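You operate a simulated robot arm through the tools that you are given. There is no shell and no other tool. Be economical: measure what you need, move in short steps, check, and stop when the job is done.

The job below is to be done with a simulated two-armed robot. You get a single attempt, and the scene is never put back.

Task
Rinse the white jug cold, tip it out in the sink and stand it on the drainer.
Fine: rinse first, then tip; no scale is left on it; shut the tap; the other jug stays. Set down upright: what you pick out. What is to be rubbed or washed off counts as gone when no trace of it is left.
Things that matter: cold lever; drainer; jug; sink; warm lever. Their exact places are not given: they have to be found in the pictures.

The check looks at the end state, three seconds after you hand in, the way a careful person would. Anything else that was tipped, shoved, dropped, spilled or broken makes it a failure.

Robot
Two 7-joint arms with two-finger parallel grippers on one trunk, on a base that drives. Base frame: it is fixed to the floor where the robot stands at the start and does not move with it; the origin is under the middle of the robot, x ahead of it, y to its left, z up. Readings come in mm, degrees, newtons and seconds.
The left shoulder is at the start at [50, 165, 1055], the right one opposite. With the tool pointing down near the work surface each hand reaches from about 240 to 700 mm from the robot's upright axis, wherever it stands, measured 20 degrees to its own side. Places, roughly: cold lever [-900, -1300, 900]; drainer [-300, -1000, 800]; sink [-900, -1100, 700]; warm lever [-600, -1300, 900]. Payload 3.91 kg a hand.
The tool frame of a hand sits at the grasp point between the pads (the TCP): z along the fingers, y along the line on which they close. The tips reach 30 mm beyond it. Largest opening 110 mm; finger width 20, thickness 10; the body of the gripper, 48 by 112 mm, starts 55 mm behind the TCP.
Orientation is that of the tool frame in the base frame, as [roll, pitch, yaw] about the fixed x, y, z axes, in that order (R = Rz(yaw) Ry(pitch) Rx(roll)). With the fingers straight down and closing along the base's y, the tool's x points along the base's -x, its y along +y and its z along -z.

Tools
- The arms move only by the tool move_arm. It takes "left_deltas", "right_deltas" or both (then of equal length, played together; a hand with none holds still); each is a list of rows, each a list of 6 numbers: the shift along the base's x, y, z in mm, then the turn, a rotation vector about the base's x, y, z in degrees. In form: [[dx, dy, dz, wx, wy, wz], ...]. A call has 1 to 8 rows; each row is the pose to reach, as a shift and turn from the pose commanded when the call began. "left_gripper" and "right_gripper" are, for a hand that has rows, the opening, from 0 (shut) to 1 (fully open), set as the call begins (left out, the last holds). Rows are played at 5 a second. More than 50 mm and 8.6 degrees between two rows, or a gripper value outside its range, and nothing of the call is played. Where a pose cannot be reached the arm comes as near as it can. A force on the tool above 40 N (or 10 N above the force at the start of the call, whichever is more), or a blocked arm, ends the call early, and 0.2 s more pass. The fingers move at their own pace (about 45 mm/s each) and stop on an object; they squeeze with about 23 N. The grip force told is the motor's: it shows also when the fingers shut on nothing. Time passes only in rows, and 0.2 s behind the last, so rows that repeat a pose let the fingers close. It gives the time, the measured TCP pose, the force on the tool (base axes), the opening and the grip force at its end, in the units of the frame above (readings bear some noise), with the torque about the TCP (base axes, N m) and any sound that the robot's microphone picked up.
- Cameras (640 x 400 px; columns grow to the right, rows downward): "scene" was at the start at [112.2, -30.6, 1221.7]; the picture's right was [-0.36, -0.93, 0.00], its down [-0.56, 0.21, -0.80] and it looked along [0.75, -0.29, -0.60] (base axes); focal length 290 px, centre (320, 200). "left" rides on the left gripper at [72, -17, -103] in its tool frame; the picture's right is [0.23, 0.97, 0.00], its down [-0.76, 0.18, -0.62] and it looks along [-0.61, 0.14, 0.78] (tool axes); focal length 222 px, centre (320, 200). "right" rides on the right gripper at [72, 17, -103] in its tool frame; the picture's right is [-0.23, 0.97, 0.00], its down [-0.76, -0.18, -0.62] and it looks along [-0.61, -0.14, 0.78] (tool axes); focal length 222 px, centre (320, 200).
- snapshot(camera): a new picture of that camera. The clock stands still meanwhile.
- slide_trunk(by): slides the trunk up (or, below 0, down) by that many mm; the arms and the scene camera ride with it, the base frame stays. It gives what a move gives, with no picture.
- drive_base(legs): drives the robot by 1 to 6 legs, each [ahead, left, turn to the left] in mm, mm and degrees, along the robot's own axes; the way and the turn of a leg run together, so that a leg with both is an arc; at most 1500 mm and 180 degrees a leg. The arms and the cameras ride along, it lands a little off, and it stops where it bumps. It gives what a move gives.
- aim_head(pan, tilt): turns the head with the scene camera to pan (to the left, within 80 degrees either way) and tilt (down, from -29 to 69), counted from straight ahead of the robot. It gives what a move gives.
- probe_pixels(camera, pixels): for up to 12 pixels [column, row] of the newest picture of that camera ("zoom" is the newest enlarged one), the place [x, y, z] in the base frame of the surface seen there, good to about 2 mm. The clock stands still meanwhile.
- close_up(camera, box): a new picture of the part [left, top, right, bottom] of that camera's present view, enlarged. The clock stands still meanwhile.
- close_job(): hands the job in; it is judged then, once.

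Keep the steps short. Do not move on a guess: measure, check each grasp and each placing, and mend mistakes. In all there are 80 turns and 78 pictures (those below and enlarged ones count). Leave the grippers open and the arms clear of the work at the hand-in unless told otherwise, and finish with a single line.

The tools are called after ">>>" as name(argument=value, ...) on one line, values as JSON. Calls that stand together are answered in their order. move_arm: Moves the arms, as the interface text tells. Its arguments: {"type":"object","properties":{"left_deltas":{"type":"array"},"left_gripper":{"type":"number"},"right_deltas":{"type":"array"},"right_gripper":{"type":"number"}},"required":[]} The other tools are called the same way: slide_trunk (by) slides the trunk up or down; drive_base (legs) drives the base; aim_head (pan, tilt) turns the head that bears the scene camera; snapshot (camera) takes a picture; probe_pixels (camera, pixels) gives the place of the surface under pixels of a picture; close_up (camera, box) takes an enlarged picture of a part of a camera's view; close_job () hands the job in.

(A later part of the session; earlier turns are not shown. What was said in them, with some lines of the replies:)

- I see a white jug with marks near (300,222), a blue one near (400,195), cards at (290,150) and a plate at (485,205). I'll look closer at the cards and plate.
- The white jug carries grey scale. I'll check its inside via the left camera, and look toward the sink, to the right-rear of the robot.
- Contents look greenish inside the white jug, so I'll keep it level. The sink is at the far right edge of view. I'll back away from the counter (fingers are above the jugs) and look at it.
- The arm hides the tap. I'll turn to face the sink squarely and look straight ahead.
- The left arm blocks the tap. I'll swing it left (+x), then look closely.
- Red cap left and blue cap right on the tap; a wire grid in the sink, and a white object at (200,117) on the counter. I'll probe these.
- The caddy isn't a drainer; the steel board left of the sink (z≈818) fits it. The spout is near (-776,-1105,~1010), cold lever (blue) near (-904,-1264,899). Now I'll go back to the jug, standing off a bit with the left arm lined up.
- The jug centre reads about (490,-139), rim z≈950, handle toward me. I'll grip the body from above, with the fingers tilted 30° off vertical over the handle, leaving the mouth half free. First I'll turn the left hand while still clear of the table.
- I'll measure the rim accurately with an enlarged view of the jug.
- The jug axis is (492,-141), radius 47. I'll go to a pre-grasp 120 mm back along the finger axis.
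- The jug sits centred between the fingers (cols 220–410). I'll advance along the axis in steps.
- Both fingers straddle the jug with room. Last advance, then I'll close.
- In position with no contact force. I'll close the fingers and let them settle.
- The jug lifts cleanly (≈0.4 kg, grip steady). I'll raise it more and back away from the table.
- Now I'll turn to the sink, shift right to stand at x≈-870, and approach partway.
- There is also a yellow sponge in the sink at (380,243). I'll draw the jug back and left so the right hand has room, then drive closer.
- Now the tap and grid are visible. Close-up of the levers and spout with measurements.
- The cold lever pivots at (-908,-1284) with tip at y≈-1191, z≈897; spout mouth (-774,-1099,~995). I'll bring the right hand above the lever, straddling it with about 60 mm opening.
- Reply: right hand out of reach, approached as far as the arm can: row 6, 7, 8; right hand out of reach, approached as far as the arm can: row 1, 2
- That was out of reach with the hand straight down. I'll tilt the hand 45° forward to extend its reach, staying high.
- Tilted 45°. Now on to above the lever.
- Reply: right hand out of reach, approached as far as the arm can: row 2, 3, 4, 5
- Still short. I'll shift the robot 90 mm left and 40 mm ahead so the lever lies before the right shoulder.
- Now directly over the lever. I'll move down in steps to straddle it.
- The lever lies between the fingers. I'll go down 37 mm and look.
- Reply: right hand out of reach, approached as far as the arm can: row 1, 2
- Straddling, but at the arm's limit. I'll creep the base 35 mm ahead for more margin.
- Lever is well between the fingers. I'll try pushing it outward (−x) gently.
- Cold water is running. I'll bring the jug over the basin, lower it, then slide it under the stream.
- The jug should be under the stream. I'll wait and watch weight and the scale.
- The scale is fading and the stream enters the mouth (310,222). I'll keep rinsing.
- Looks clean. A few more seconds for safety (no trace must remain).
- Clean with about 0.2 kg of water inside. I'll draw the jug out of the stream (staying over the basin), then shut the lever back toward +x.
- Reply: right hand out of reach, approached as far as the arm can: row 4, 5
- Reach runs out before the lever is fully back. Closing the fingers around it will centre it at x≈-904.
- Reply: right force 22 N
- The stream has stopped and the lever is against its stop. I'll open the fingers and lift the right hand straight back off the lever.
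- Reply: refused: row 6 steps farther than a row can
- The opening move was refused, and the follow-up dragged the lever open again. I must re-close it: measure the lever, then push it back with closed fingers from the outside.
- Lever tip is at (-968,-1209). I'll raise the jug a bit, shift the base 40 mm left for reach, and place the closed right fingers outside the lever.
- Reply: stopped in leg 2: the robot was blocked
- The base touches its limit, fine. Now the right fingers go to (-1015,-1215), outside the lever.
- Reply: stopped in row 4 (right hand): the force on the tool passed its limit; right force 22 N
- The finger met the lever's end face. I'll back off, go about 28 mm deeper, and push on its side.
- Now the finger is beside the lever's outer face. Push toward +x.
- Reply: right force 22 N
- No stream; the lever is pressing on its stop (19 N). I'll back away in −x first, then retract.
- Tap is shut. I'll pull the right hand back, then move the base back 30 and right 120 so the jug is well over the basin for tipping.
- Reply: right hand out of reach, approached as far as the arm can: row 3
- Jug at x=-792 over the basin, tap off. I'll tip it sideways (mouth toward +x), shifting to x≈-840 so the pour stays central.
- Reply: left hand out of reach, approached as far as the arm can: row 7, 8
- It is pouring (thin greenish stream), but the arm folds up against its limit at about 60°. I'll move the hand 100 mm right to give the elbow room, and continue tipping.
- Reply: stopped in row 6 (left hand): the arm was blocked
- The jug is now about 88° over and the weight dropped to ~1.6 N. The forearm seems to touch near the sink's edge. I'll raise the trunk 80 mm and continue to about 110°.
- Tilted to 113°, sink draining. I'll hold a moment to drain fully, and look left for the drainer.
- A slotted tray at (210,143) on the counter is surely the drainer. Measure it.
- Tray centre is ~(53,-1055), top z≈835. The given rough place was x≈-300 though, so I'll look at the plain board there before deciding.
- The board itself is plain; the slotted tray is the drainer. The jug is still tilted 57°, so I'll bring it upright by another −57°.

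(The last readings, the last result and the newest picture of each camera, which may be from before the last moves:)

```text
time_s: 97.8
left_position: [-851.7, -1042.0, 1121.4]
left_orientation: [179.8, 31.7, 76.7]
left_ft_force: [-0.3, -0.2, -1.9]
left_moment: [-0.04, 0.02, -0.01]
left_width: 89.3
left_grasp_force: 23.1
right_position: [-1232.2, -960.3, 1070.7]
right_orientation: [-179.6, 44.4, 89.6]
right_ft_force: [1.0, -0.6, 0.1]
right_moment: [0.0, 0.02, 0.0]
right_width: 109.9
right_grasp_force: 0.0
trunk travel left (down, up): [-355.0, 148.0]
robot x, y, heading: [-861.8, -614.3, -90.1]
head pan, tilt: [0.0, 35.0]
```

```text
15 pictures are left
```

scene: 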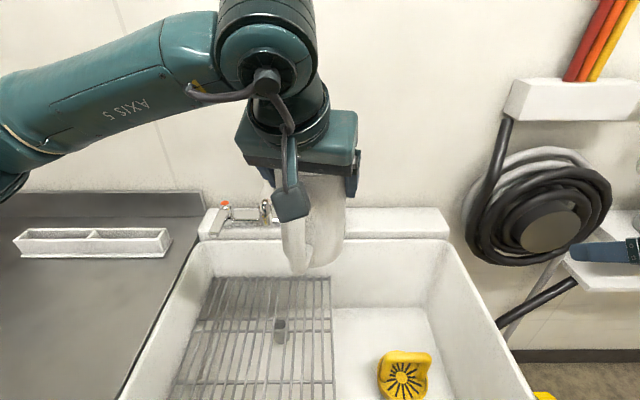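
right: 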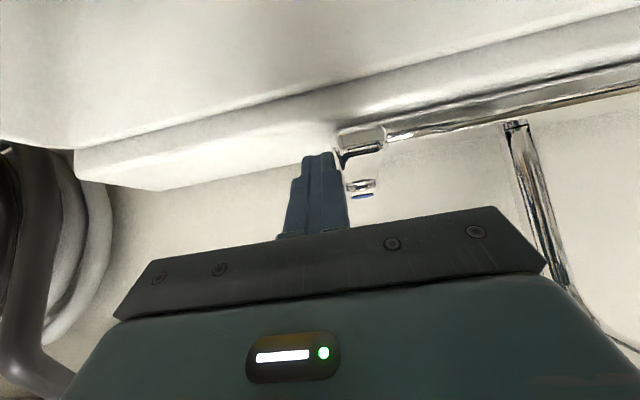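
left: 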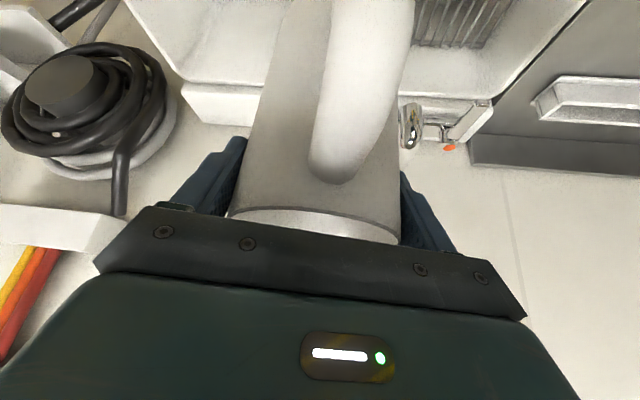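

Jug is upright, clean, grip unchanged. I notice something overhanging the tray (z≈1061), so I'll back off, shift left and inspect before choosing where to set down.

>>> drive_base(legs=[[-230, 0, 0], [0, 500, 0]])

>>> aim_head(pan=38, tilt=28)

>>> snapshot(camera="scene")

```text
time_s: 102.1
left_position: [-338.6, -822.8, 1121.8]
left_orientation: [179.8, 31.6, 77.1]
left_ft_force: [0.4, -0.1, -1.3]
left_moment: [-0.04, 0.01, 0.01]
left_width: 89.3
left_grasp_force: 22.9
right_position: [-719.6, -743.8, 1071.5]
right_orientation: [-179.6, 44.4, 89.9]
right_ft_force: [0.4, 0.2, 0.5]
right_moment: [-0.04, 0.03, -0.01]
right_width: 110.1
right_grasp_force: 0.1
trunk travel left (down, up): [-355.0, 148.0]
robot x, y, heading: [-350.0, -390.4, -90.2]
head pan, tilt: [0.0, 35.0]
```

```text
time_s: 103.1
left_position: [-339.3, -822.1, 1122.1]
left_orientation: [179.7, 31.6, 77.0]
left_ft_force: [0.0, -0.5, -0.9]
left_moment: [-0.02, -0.02, 0.01]
left_width: 89.2
left_grasp_force: 22.6
right_position: [-720.3, -742.8, 1072.7]
right_orientation: [-179.6, 44.4, 89.8]
right_ft_force: [0.6, 0.5, -0.7]
right_moment: [0.0, 0.03, 0.0]
right_width: 110.0
right_grasp_force: 0.0
trunk travel left (down, up): [-355.0, 148.0]
robot x, y, heading: [-348.9, -390.2, -90.2]
head pan, tilt: [38.0, 28.0]
```

```text
14 pictures are left
```

scene: 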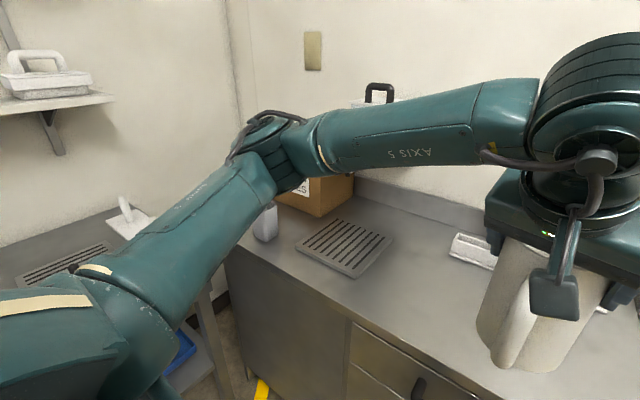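

The arm hides the overhanging object. I'll shift right 300 mm to see it clearly, as before.

>>> drive_base(legs=[[0, -330, 0]])

>>> aim_head(pan=48, tilt=25)

>>> snapshot(camera="scene")

```text
time_s: 105.3
left_position: [-671.1, -821.3, 1121.7]
left_orientation: [179.8, 31.6, 77.1]
left_ft_force: [0.3, -0.5, -0.8]
left_moment: [-0.05, -0.01, 0.0]
left_width: 89.2
left_grasp_force: 23.0
right_position: [-1052.1, -743.3, 1072.2]
right_orientation: [-179.7, 44.5, 89.7]
right_ft_force: [-0.2, 0.1, -0.1]
right_moment: [-0.01, -0.02, 0.0]
right_width: 109.8
right_grasp_force: 0.1
trunk travel left (down, up): [-355.0, 148.0]
robot x, y, heading: [-683.8, -392.6, -90.1]
head pan, tilt: [38.0, 28.0]
```

```text
time_s: 106.0
left_position: [-671.1, -821.7, 1122.8]
left_orientation: [179.9, 31.6, 77.2]
left_ft_force: [0.4, -0.5, -1.2]
left_moment: [0.0, -0.01, 0.01]
left_width: 89.3
left_grasp_force: 23.0
right_position: [-1051.1, -742.0, 1071.7]
right_orientation: [-179.6, 44.4, 89.9]
right_ft_force: [0.1, -0.1, 0.0]
right_moment: [0.01, -0.02, 0.03]
right_width: 110.1
right_grasp_force: 0.0
trunk travel left (down, up): [-355.0, 148.0]
robot x, y, heading: [-687.8, -393.2, -90.0]
head pan, tilt: [48.0, 25.0]
```

```text
13 pictures are left
```

scene: 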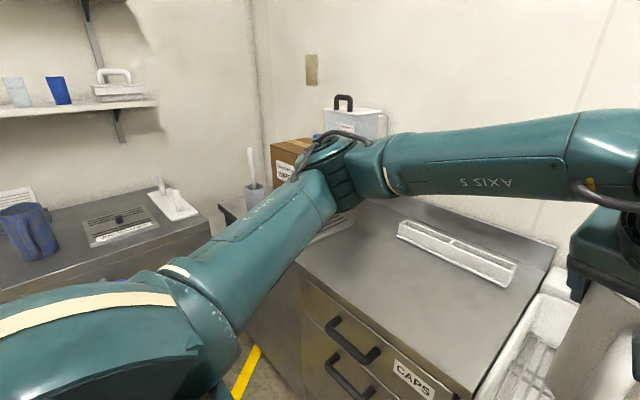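

The elbow blocks it. I'll use the left wrist camera instead: drive left so the hand faces the tray from the front. First check where the elbow is.

>>> probe_pixels(camera="scene", pixels=[[335, 165], [345, 200], [300, 190]])

>>> drive_base(legs=[[0, 690, 0]])

>>> snapshot(camera="left")

```text
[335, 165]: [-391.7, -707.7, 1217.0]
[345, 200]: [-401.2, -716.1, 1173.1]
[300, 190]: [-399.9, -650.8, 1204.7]
```

```text
time_s: 109.8
left_position: [19.4, -822.3, 1121.0]
left_orientation: [179.8, 31.6, 77.1]
left_ft_force: [0.8, 0.0, -0.6]
left_moment: [0.0, 0.0, -0.01]
left_width: 89.3
left_grasp_force: 22.7
right_position: [-361.5, -743.5, 1071.1]
right_orientation: [-179.7, 44.4, 89.9]
right_ft_force: [-0.1, 0.3, 0.3]
right_moment: [0.02, 0.0, -0.01]
right_width: 110.0
right_grasp_force: 0.0
trunk travel left (down, up): [-355.0, 148.0]
robot x, y, heading: [5.7, -394.7, -90.0]
head pan, tilt: [48.0, 25.0]
```

```text
12 pictures are left
```

left: 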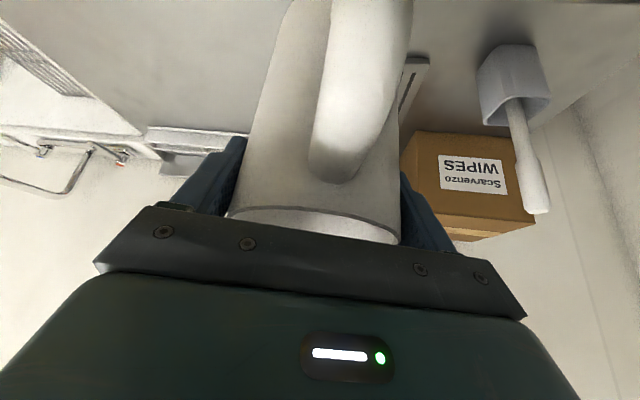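

The wipes box and brush pot are clear; the jug hides what's directly ahead. I'll move the hand 160 mm left and look with the head camera.

>>> move_arm(left_deltas=[[40, 10, 0, 0, 0, 0], [80, 20, 0, 0, 0, 0], [120, 30, 0, 0, 0, 0], [160, 40, 0, 0, 0, 0]])

>>> aim_head(pan=0, tilt=25)

>>> snapshot(camera="scene")

```text
time_s: 110.8
left_position: [178.0, -782.1, 1122.9]
left_orientation: [179.8, 31.5, 77.0]
left_ft_force: [0.5, 0.3, -1.0]
left_moment: [-0.01, -0.01, 0.0]
left_width: 89.3
left_grasp_force: 23.2
right_position: [-361.1, -742.4, 1072.6]
right_orientation: [-179.6, 44.5, 89.9]
right_ft_force: [0.5, 0.0, 0.1]
right_moment: [-0.01, -0.03, -0.01]
right_width: 109.8
right_grasp_force: 0.2
trunk travel left (down, up): [-355.0, 148.0]
robot x, y, heading: [4.6, -395.3, -89.8]
head pan, tilt: [48.0, 25.0]
```

```text
time_s: 112.0
left_position: [176.3, -781.7, 1123.2]
left_orientation: [179.8, 31.7, 77.1]
left_ft_force: [0.5, 1.1, -1.1]
left_moment: [-0.03, 0.0, 0.03]
left_width: 89.1
left_grasp_force: 22.9
right_position: [-362.2, -742.9, 1071.3]
right_orientation: [-179.5, 44.4, 89.9]
right_ft_force: [-0.3, -0.1, -0.3]
right_moment: [0.0, 0.0, -0.01]
right_width: 110.0
right_grasp_force: 0.0
trunk travel left (down, up): [-355.0, 148.0]
robot x, y, heading: [6.6, -395.4, -89.9]
head pan, tilt: [0.0, 25.0]
```

```text
11 pictures are left
```

scene: 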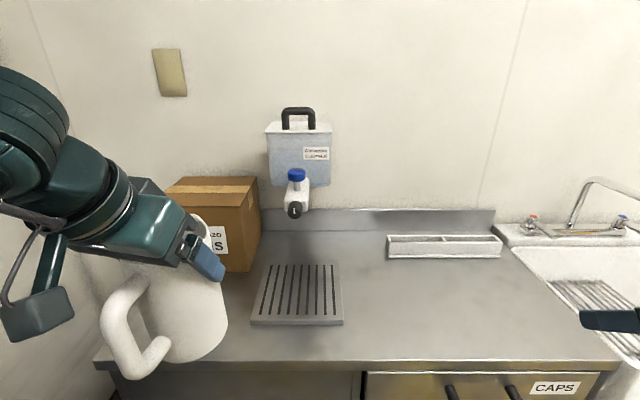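

A wall tank with a spigot hangs over the slotted tray. I'll read its label.

>>> close_up(camera="scene", box=[250, 100, 350, 225])

>>> close_up(camera="scene", box=[230, 220, 530, 380])

>>> probe_pixels(camera="scene", pixels=[[294, 210], [297, 190], [297, 295], [296, 266], [252, 322], [343, 322], [338, 266], [264, 266], [440, 310], [300, 345], [600, 350], [400, 350]])

```text
3.20 times, centred on (300, 162) of scene
```

zoom: 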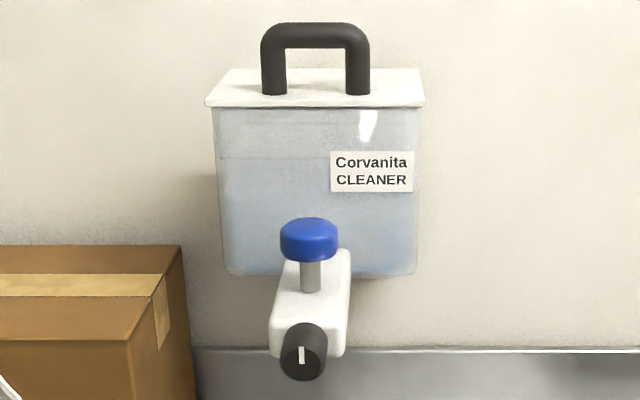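

```text
2.13 times, centred on (380, 300) of scene
```

zoom: 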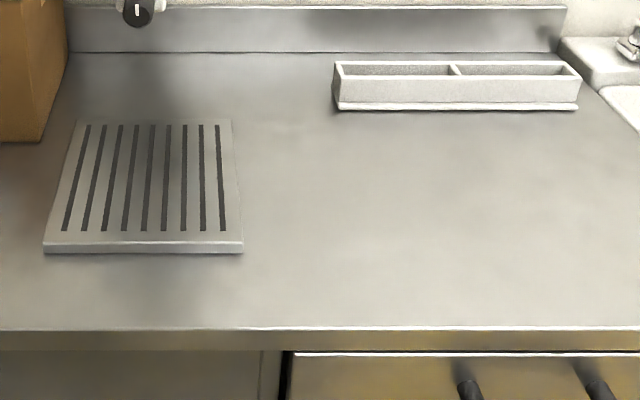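

```text
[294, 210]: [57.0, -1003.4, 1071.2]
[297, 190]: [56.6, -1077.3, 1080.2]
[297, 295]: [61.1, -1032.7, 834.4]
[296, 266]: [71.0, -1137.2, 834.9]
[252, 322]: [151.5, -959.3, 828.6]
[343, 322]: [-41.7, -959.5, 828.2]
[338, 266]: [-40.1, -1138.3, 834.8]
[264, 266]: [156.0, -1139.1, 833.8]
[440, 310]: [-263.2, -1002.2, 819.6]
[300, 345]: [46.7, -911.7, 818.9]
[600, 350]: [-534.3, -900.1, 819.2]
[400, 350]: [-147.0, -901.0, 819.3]
```

The slotted tray is the drip tray of a cleaner dispenser, so not the drainer. The open steel board between tray and sink is centred on (-310,-1020,819), matching the given rough place. I'll set the jug there. First drive over, bring the trunk down, and take out the 1.6° lean.

>>> drive_base(legs=[[0, -480, 0]])

>>> slide_trunk(by=-80)

>>> drive_base(legs=[[215, 0, 0]])

>>> move_arm(left_deltas=[[0, 0, -20, 1.6, -0.36, 0], [0, 0, -40, 1.6, -0.36, 0], [0, 0, -60, 1.6, -0.36, 0]])

>>> snapshot(camera="scene")

```text
time_s: 114.8
left_position: [-284.6, -780.3, 1122.9]
left_orientation: [179.7, 31.6, 76.9]
left_ft_force: [-0.5, -0.4, -1.4]
left_moment: [-0.01, -0.01, -0.03]
left_width: 89.2
left_grasp_force: 22.9
right_position: [-823.8, -741.9, 1072.0]
right_orientation: [-179.8, 44.4, 89.7]
right_ft_force: [-0.5, 0.2, 0.6]
right_moment: [0.02, 0.02, 0.01]
right_width: 110.2
right_grasp_force: 0.1
trunk travel left (down, up): [-355.0, 148.0]
robot x, y, heading: [-453.3, -394.9, -90.0]
head pan, tilt: [0.0, 25.0]
```

```text
time_s: 116.0
left_position: [-285.1, -781.6, 1043.4]
left_orientation: [179.8, 31.7, 76.9]
left_ft_force: [-0.3, -0.2, -1.4]
left_moment: [-0.03, -0.01, -0.02]
left_width: 89.2
left_grasp_force: 22.6
right_position: [-823.8, -741.5, 991.7]
right_orientation: [-179.6, 44.4, 89.7]
right_ft_force: [0.4, -0.6, 0.9]
right_moment: [-0.03, -0.03, 0.0]
right_width: 109.9
right_grasp_force: 0.0
trunk travel left (down, up): [-275.0, 228.0]
robot x, y, heading: [-454.0, -399.4, -90.1]
head pan, tilt: [0.0, 25.0]
```

```text
time_s: 117.6
left_position: [-284.4, -972.4, 1042.4]
left_orientation: [179.8, 31.4, 77.3]
left_ft_force: [0.2, -0.4, -1.6]
left_moment: [-0.02, -0.01, 0.03]
left_width: 89.5
left_grasp_force: 23.0
right_position: [-823.4, -933.0, 991.6]
right_orientation: [-179.6, 44.4, 89.9]
right_ft_force: [0.8, 0.4, 0.0]
right_moment: [0.02, 0.0, 0.0]
right_width: 109.9
right_grasp_force: 0.0
trunk travel left (down, up): [-275.0, 228.0]
robot x, y, heading: [-454.0, -585.1, -90.0]
head pan, tilt: [0.0, 25.0]
stopped in leg 1: the robot was blocked; the commanded pose is now the measured one
```

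```text
time_s: 118.4
left_position: [-283.4, -973.4, 982.8]
left_orientation: [179.8, 29.8, 77.1]
left_ft_force: [-0.6, -0.1, -1.2]
left_moment: [-0.05, 0.0, -0.01]
left_width: 89.2
left_grasp_force: 22.7
right_position: [-822.9, -933.6, 992.5]
right_orientation: [-179.7, 44.4, 89.9]
right_ft_force: [-0.2, -0.4, 0.4]
right_moment: [0.0, 0.03, 0.04]
right_width: 109.9
right_grasp_force: 0.0
trunk travel left (down, up): [-275.0, 228.0]
robot x, y, heading: [-456.4, -581.8, -90.1]
head pan, tilt: [0.0, 25.0]
```

```text
8 pictures are left
```

scene: 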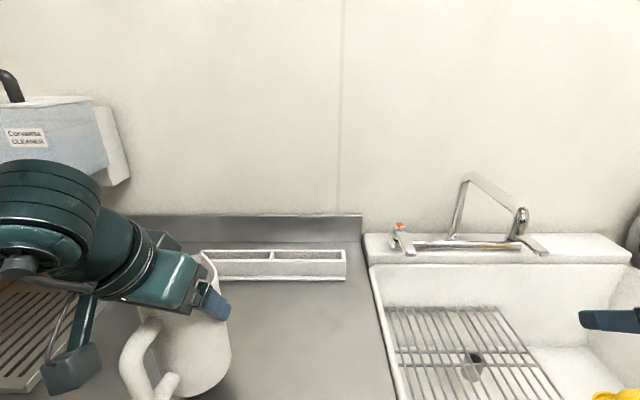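

The jug is above the board. I'll shift it to (-310,-1012), then lower slowly and feel for contact.

>>> move_arm(left_deltas=[[-14, -19, 0, 0, 0, 0], [-27, -38, 0, 0, 0, 0], [-27, -38, -15, 0, 0, 0], [-27, -38, -30, 0, 0, 0]])

>>> move_arm(left_deltas=[[0, 0, -3, 0, 0, 0], [0, 0, -6, 0, 0, 0], [0, 0, -8, 0, 0, 0], [0, 0, -10, 0, 0, 0], [0, 0, -12, 0, 0, 0]])

>>> aim_head(pan=25, tilt=45)

>>> snapshot(camera="scene")

```text
time_s: 119.4
left_position: [-312.2, -1011.3, 951.7]
left_orientation: [179.8, 29.8, 77.2]
left_ft_force: [-0.6, 0.1, -1.3]
left_moment: [-0.02, 0.0, 0.04]
left_width: 89.6
left_grasp_force: 23.4
right_position: [-822.5, -934.7, 992.2]
right_orientation: [-179.7, 44.4, 89.8]
right_ft_force: [0.7, 0.1, -0.5]
right_moment: [-0.01, -0.01, -0.01]
right_width: 109.9
right_grasp_force: 0.1
trunk travel left (down, up): [-275.0, 228.0]
robot x, y, heading: [-456.1, -582.4, -90.0]
head pan, tilt: [0.0, 25.0]
```

```text
time_s: 120.6
left_position: [-311.2, -1009.8, 942.4]
left_orientation: [179.8, 30.3, 77.3]
left_ft_force: [2.3, 0.1, 16.2]
left_moment: [0.21, 0.24, -0.09]
left_width: 89.5
left_grasp_force: 23.4
right_position: [-823.6, -933.5, 990.2]
right_orientation: [-179.7, 44.5, 90.0]
right_ft_force: [-0.8, -0.2, 0.2]
right_moment: [0.01, 0.0, 0.03]
right_width: 110.2
right_grasp_force: 0.0
trunk travel left (down, up): [-275.0, 228.0]
robot x, y, heading: [-453.2, -585.6, -90.1]
head pan, tilt: [0.0, 25.0]
```

```text
time_s: 121.5
left_position: [-310.9, -1009.8, 942.7]
left_orientation: [179.7, 30.0, 77.3]
left_ft_force: [0.7, -4.3, 16.3]
left_moment: [-0.22, -0.1, 0.07]
left_width: 89.4
left_grasp_force: 23.4
right_position: [-822.3, -932.9, 992.2]
right_orientation: [-179.7, 44.5, 89.9]
right_ft_force: [-0.3, -0.5, -0.4]
right_moment: [0.0, 0.0, 0.04]
right_width: 110.0
right_grasp_force: 0.1
trunk travel left (down, up): [-275.0, 228.0]
robot x, y, heading: [-453.3, -585.7, -90.2]
head pan, tilt: [25.0, 45.0]
```

```text
7 pictures are left
```

scene: 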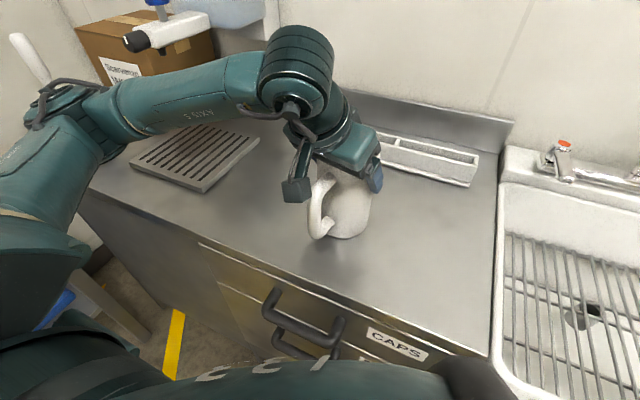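

Contact at TCP z≈942 as expected, standing flat. I'll ease the press 1 mm and open the fingers.

>>> move_arm(left_deltas=[[0, 0, 1.5, 0, 0, 0], [0, 0, 1.5, 0, 0, 0]])

>>> move_arm(left_deltas=[[0, 0, 0, 0, 0, 0], [0, 0, 0, 0, 0, 0], [0, 0, 0, 0, 0, 0], [0, 0, 0, 0, 0, 0]], left_gripper=1)

>>> snapshot(camera="left")

```text
time_s: 122.1
left_position: [-311.7, -1008.9, 941.0]
left_orientation: [179.9, 29.8, 77.2]
left_ft_force: [-1.5, -4.2, 9.6]
left_moment: [-0.36, 0.57, 0.16]
left_width: 89.4
left_grasp_force: 22.7
right_position: [-823.9, -932.7, 991.9]
right_orientation: [-179.8, 44.5, 89.8]
right_ft_force: [0.0, 0.5, -0.7]
right_moment: [0.01, 0.0, 0.0]
right_width: 109.9
right_grasp_force: 0.1
trunk travel left (down, up): [-275.0, 228.0]
robot x, y, heading: [-454.8, -586.7, -89.7]
head pan, tilt: [25.0, 45.0]
```

```text
time_s: 123.1
left_position: [-310.3, -1010.4, 942.2]
left_orientation: [179.8, 29.9, 77.2]
left_ft_force: [-0.6, -0.5, -0.2]
left_moment: [0.0, 0.03, -0.05]
left_width: 110.1
left_grasp_force: 0.0
right_position: [-822.8, -933.9, 991.4]
right_orientation: [-179.7, 44.4, 89.9]
right_ft_force: [1.2, -0.3, 0.4]
right_moment: [0.02, -0.02, 0.02]
right_width: 110.0
right_grasp_force: 0.0
trunk travel left (down, up): [-275.0, 228.0]
robot x, y, heading: [-455.6, -581.6, -90.1]
head pan, tilt: [25.0, 45.0]
```

```text
6 pictures are left
```

left: 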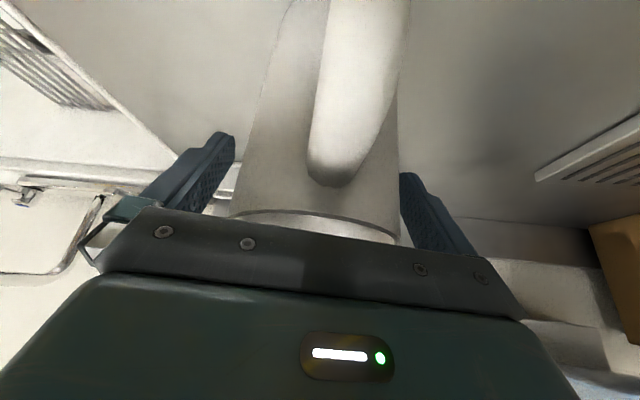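

Released, fingers clear both sides. I'll retract straight back along the finger axis.

>>> move_arm(left_deltas=[[3.5, 15, 26, 0, 0, 0], [7, 29, 52, 0, 0, 0], [10, 44, 78, 0, 0, 0], [13, 58, 104, 0, 0, 0], [15, 70, 130, 0, 0, 0]])

>>> drive_base(legs=[[-300, 0, 0]])

>>> aim_head(pan=0, tilt=28)

>>> snapshot(camera="scene")

```text
time_s: 124.3
left_position: [-295.2, -940.1, 1070.0]
left_orientation: [179.8, 29.8, 77.2]
left_ft_force: [0.4, 1.0, -0.6]
left_moment: [-0.01, -0.04, 0.0]
left_width: 110.0
left_grasp_force: 0.1
right_position: [-823.6, -934.1, 992.0]
right_orientation: [-179.7, 44.4, 89.8]
right_ft_force: [-0.2, 0.0, -0.5]
right_moment: [-0.02, -0.01, 0.0]
right_width: 110.0
right_grasp_force: 0.0
trunk travel left (down, up): [-275.0, 228.0]
robot x, y, heading: [-453.1, -584.9, -90.0]
head pan, tilt: [25.0, 45.0]
```

```text
time_s: 126.3
left_position: [-296.5, -647.2, 1070.1]
left_orientation: [179.8, 29.9, 76.8]
left_ft_force: [-0.3, -0.1, -0.1]
left_moment: [0.01, 0.01, 0.03]
left_width: 109.9
left_grasp_force: 0.0
right_position: [-825.5, -635.2, 991.7]
right_orientation: [-179.7, 44.3, 89.4]
right_ft_force: [-0.4, 0.7, -0.7]
right_moment: [0.0, 0.02, 0.01]
right_width: 110.3
right_grasp_force: 0.2
trunk travel left (down, up): [-275.0, 228.0]
robot x, y, heading: [-451.9, -290.3, -90.6]
head pan, tilt: [25.0, 45.0]
```

```text
time_s: 127.2
left_position: [-296.2, -647.2, 1070.0]
left_orientation: [179.9, 29.8, 76.7]
left_ft_force: [-0.4, -0.4, -0.5]
left_moment: [0.01, -0.02, -0.01]
left_width: 109.9
left_grasp_force: 0.1
right_position: [-825.0, -637.0, 991.9]
right_orientation: [-179.7, 44.4, 89.4]
right_ft_force: [-0.7, -0.6, 0.3]
right_moment: [0.02, 0.0, 0.0]
right_width: 110.1
right_grasp_force: 0.1
trunk travel left (down, up): [-275.0, 228.0]
robot x, y, heading: [-451.8, -295.4, -90.5]
head pan, tilt: [0.0, 28.0]
```

```text
5 pictures are left
```

scene: 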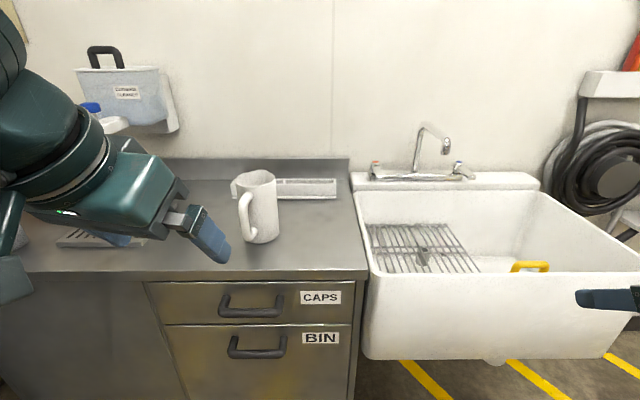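

The jug stands upright on the board, tap off. Final close look at jug and tap.

>>> close_up(camera="scene", box=[215, 155, 315, 255])

>>> close_up(camera="scene", box=[350, 110, 550, 280])

>>> probe_pixels(camera="scene", pixels=[[258, 176], [262, 215], [262, 240]])

```text
4.00 times, centred on (265, 205) of scene
```

zoom: 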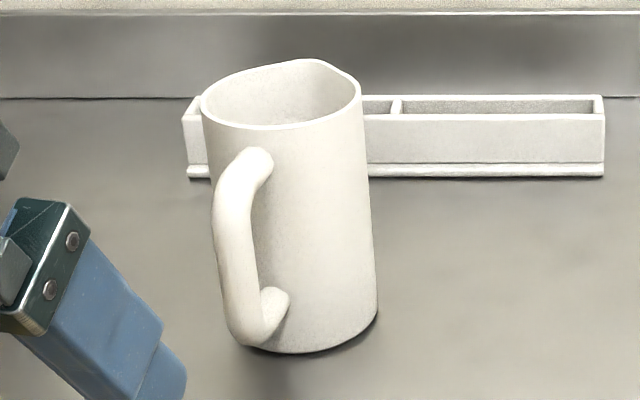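

```text
2.35 times, centred on (450, 195) of scene
```

zoom: 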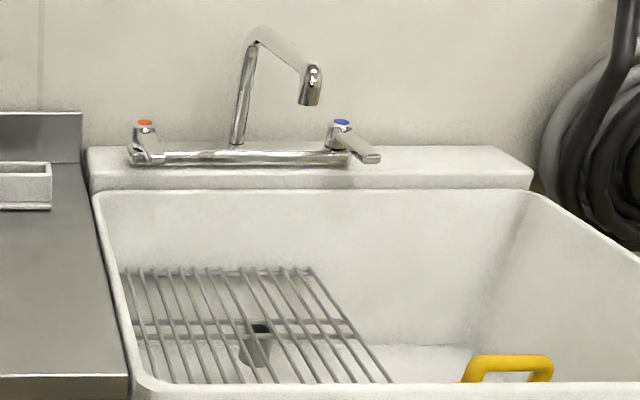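

```text
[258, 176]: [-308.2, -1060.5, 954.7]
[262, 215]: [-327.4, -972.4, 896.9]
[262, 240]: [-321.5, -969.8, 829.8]
```

I'll verify that the cold lever is fully back in its original line.

>>> probe_pixels(camera="scene", pixels=[[472, 177], [466, 173], [459, 163], [462, 169], [380, 177]])

```text
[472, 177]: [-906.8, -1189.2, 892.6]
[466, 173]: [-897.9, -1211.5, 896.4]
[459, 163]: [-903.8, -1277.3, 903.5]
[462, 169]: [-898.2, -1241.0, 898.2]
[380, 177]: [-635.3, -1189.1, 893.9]
```

The cold lever is straight again, with its tip at (-907,-1189), and the tap is off. The jug is clean, empty and upright, and both hands are open and clear, so I'll hand in.

>>> close_job()

```text
The job is handed in.
```

I rinsed the white jug cold until no scale showed, tipped it out in the sink and stood it upright on the plain steel board left of the sink, which I took to be the drainer (the slotted tray sits under a cleaner dispenser); the tap is shut and I never touched the other jug.
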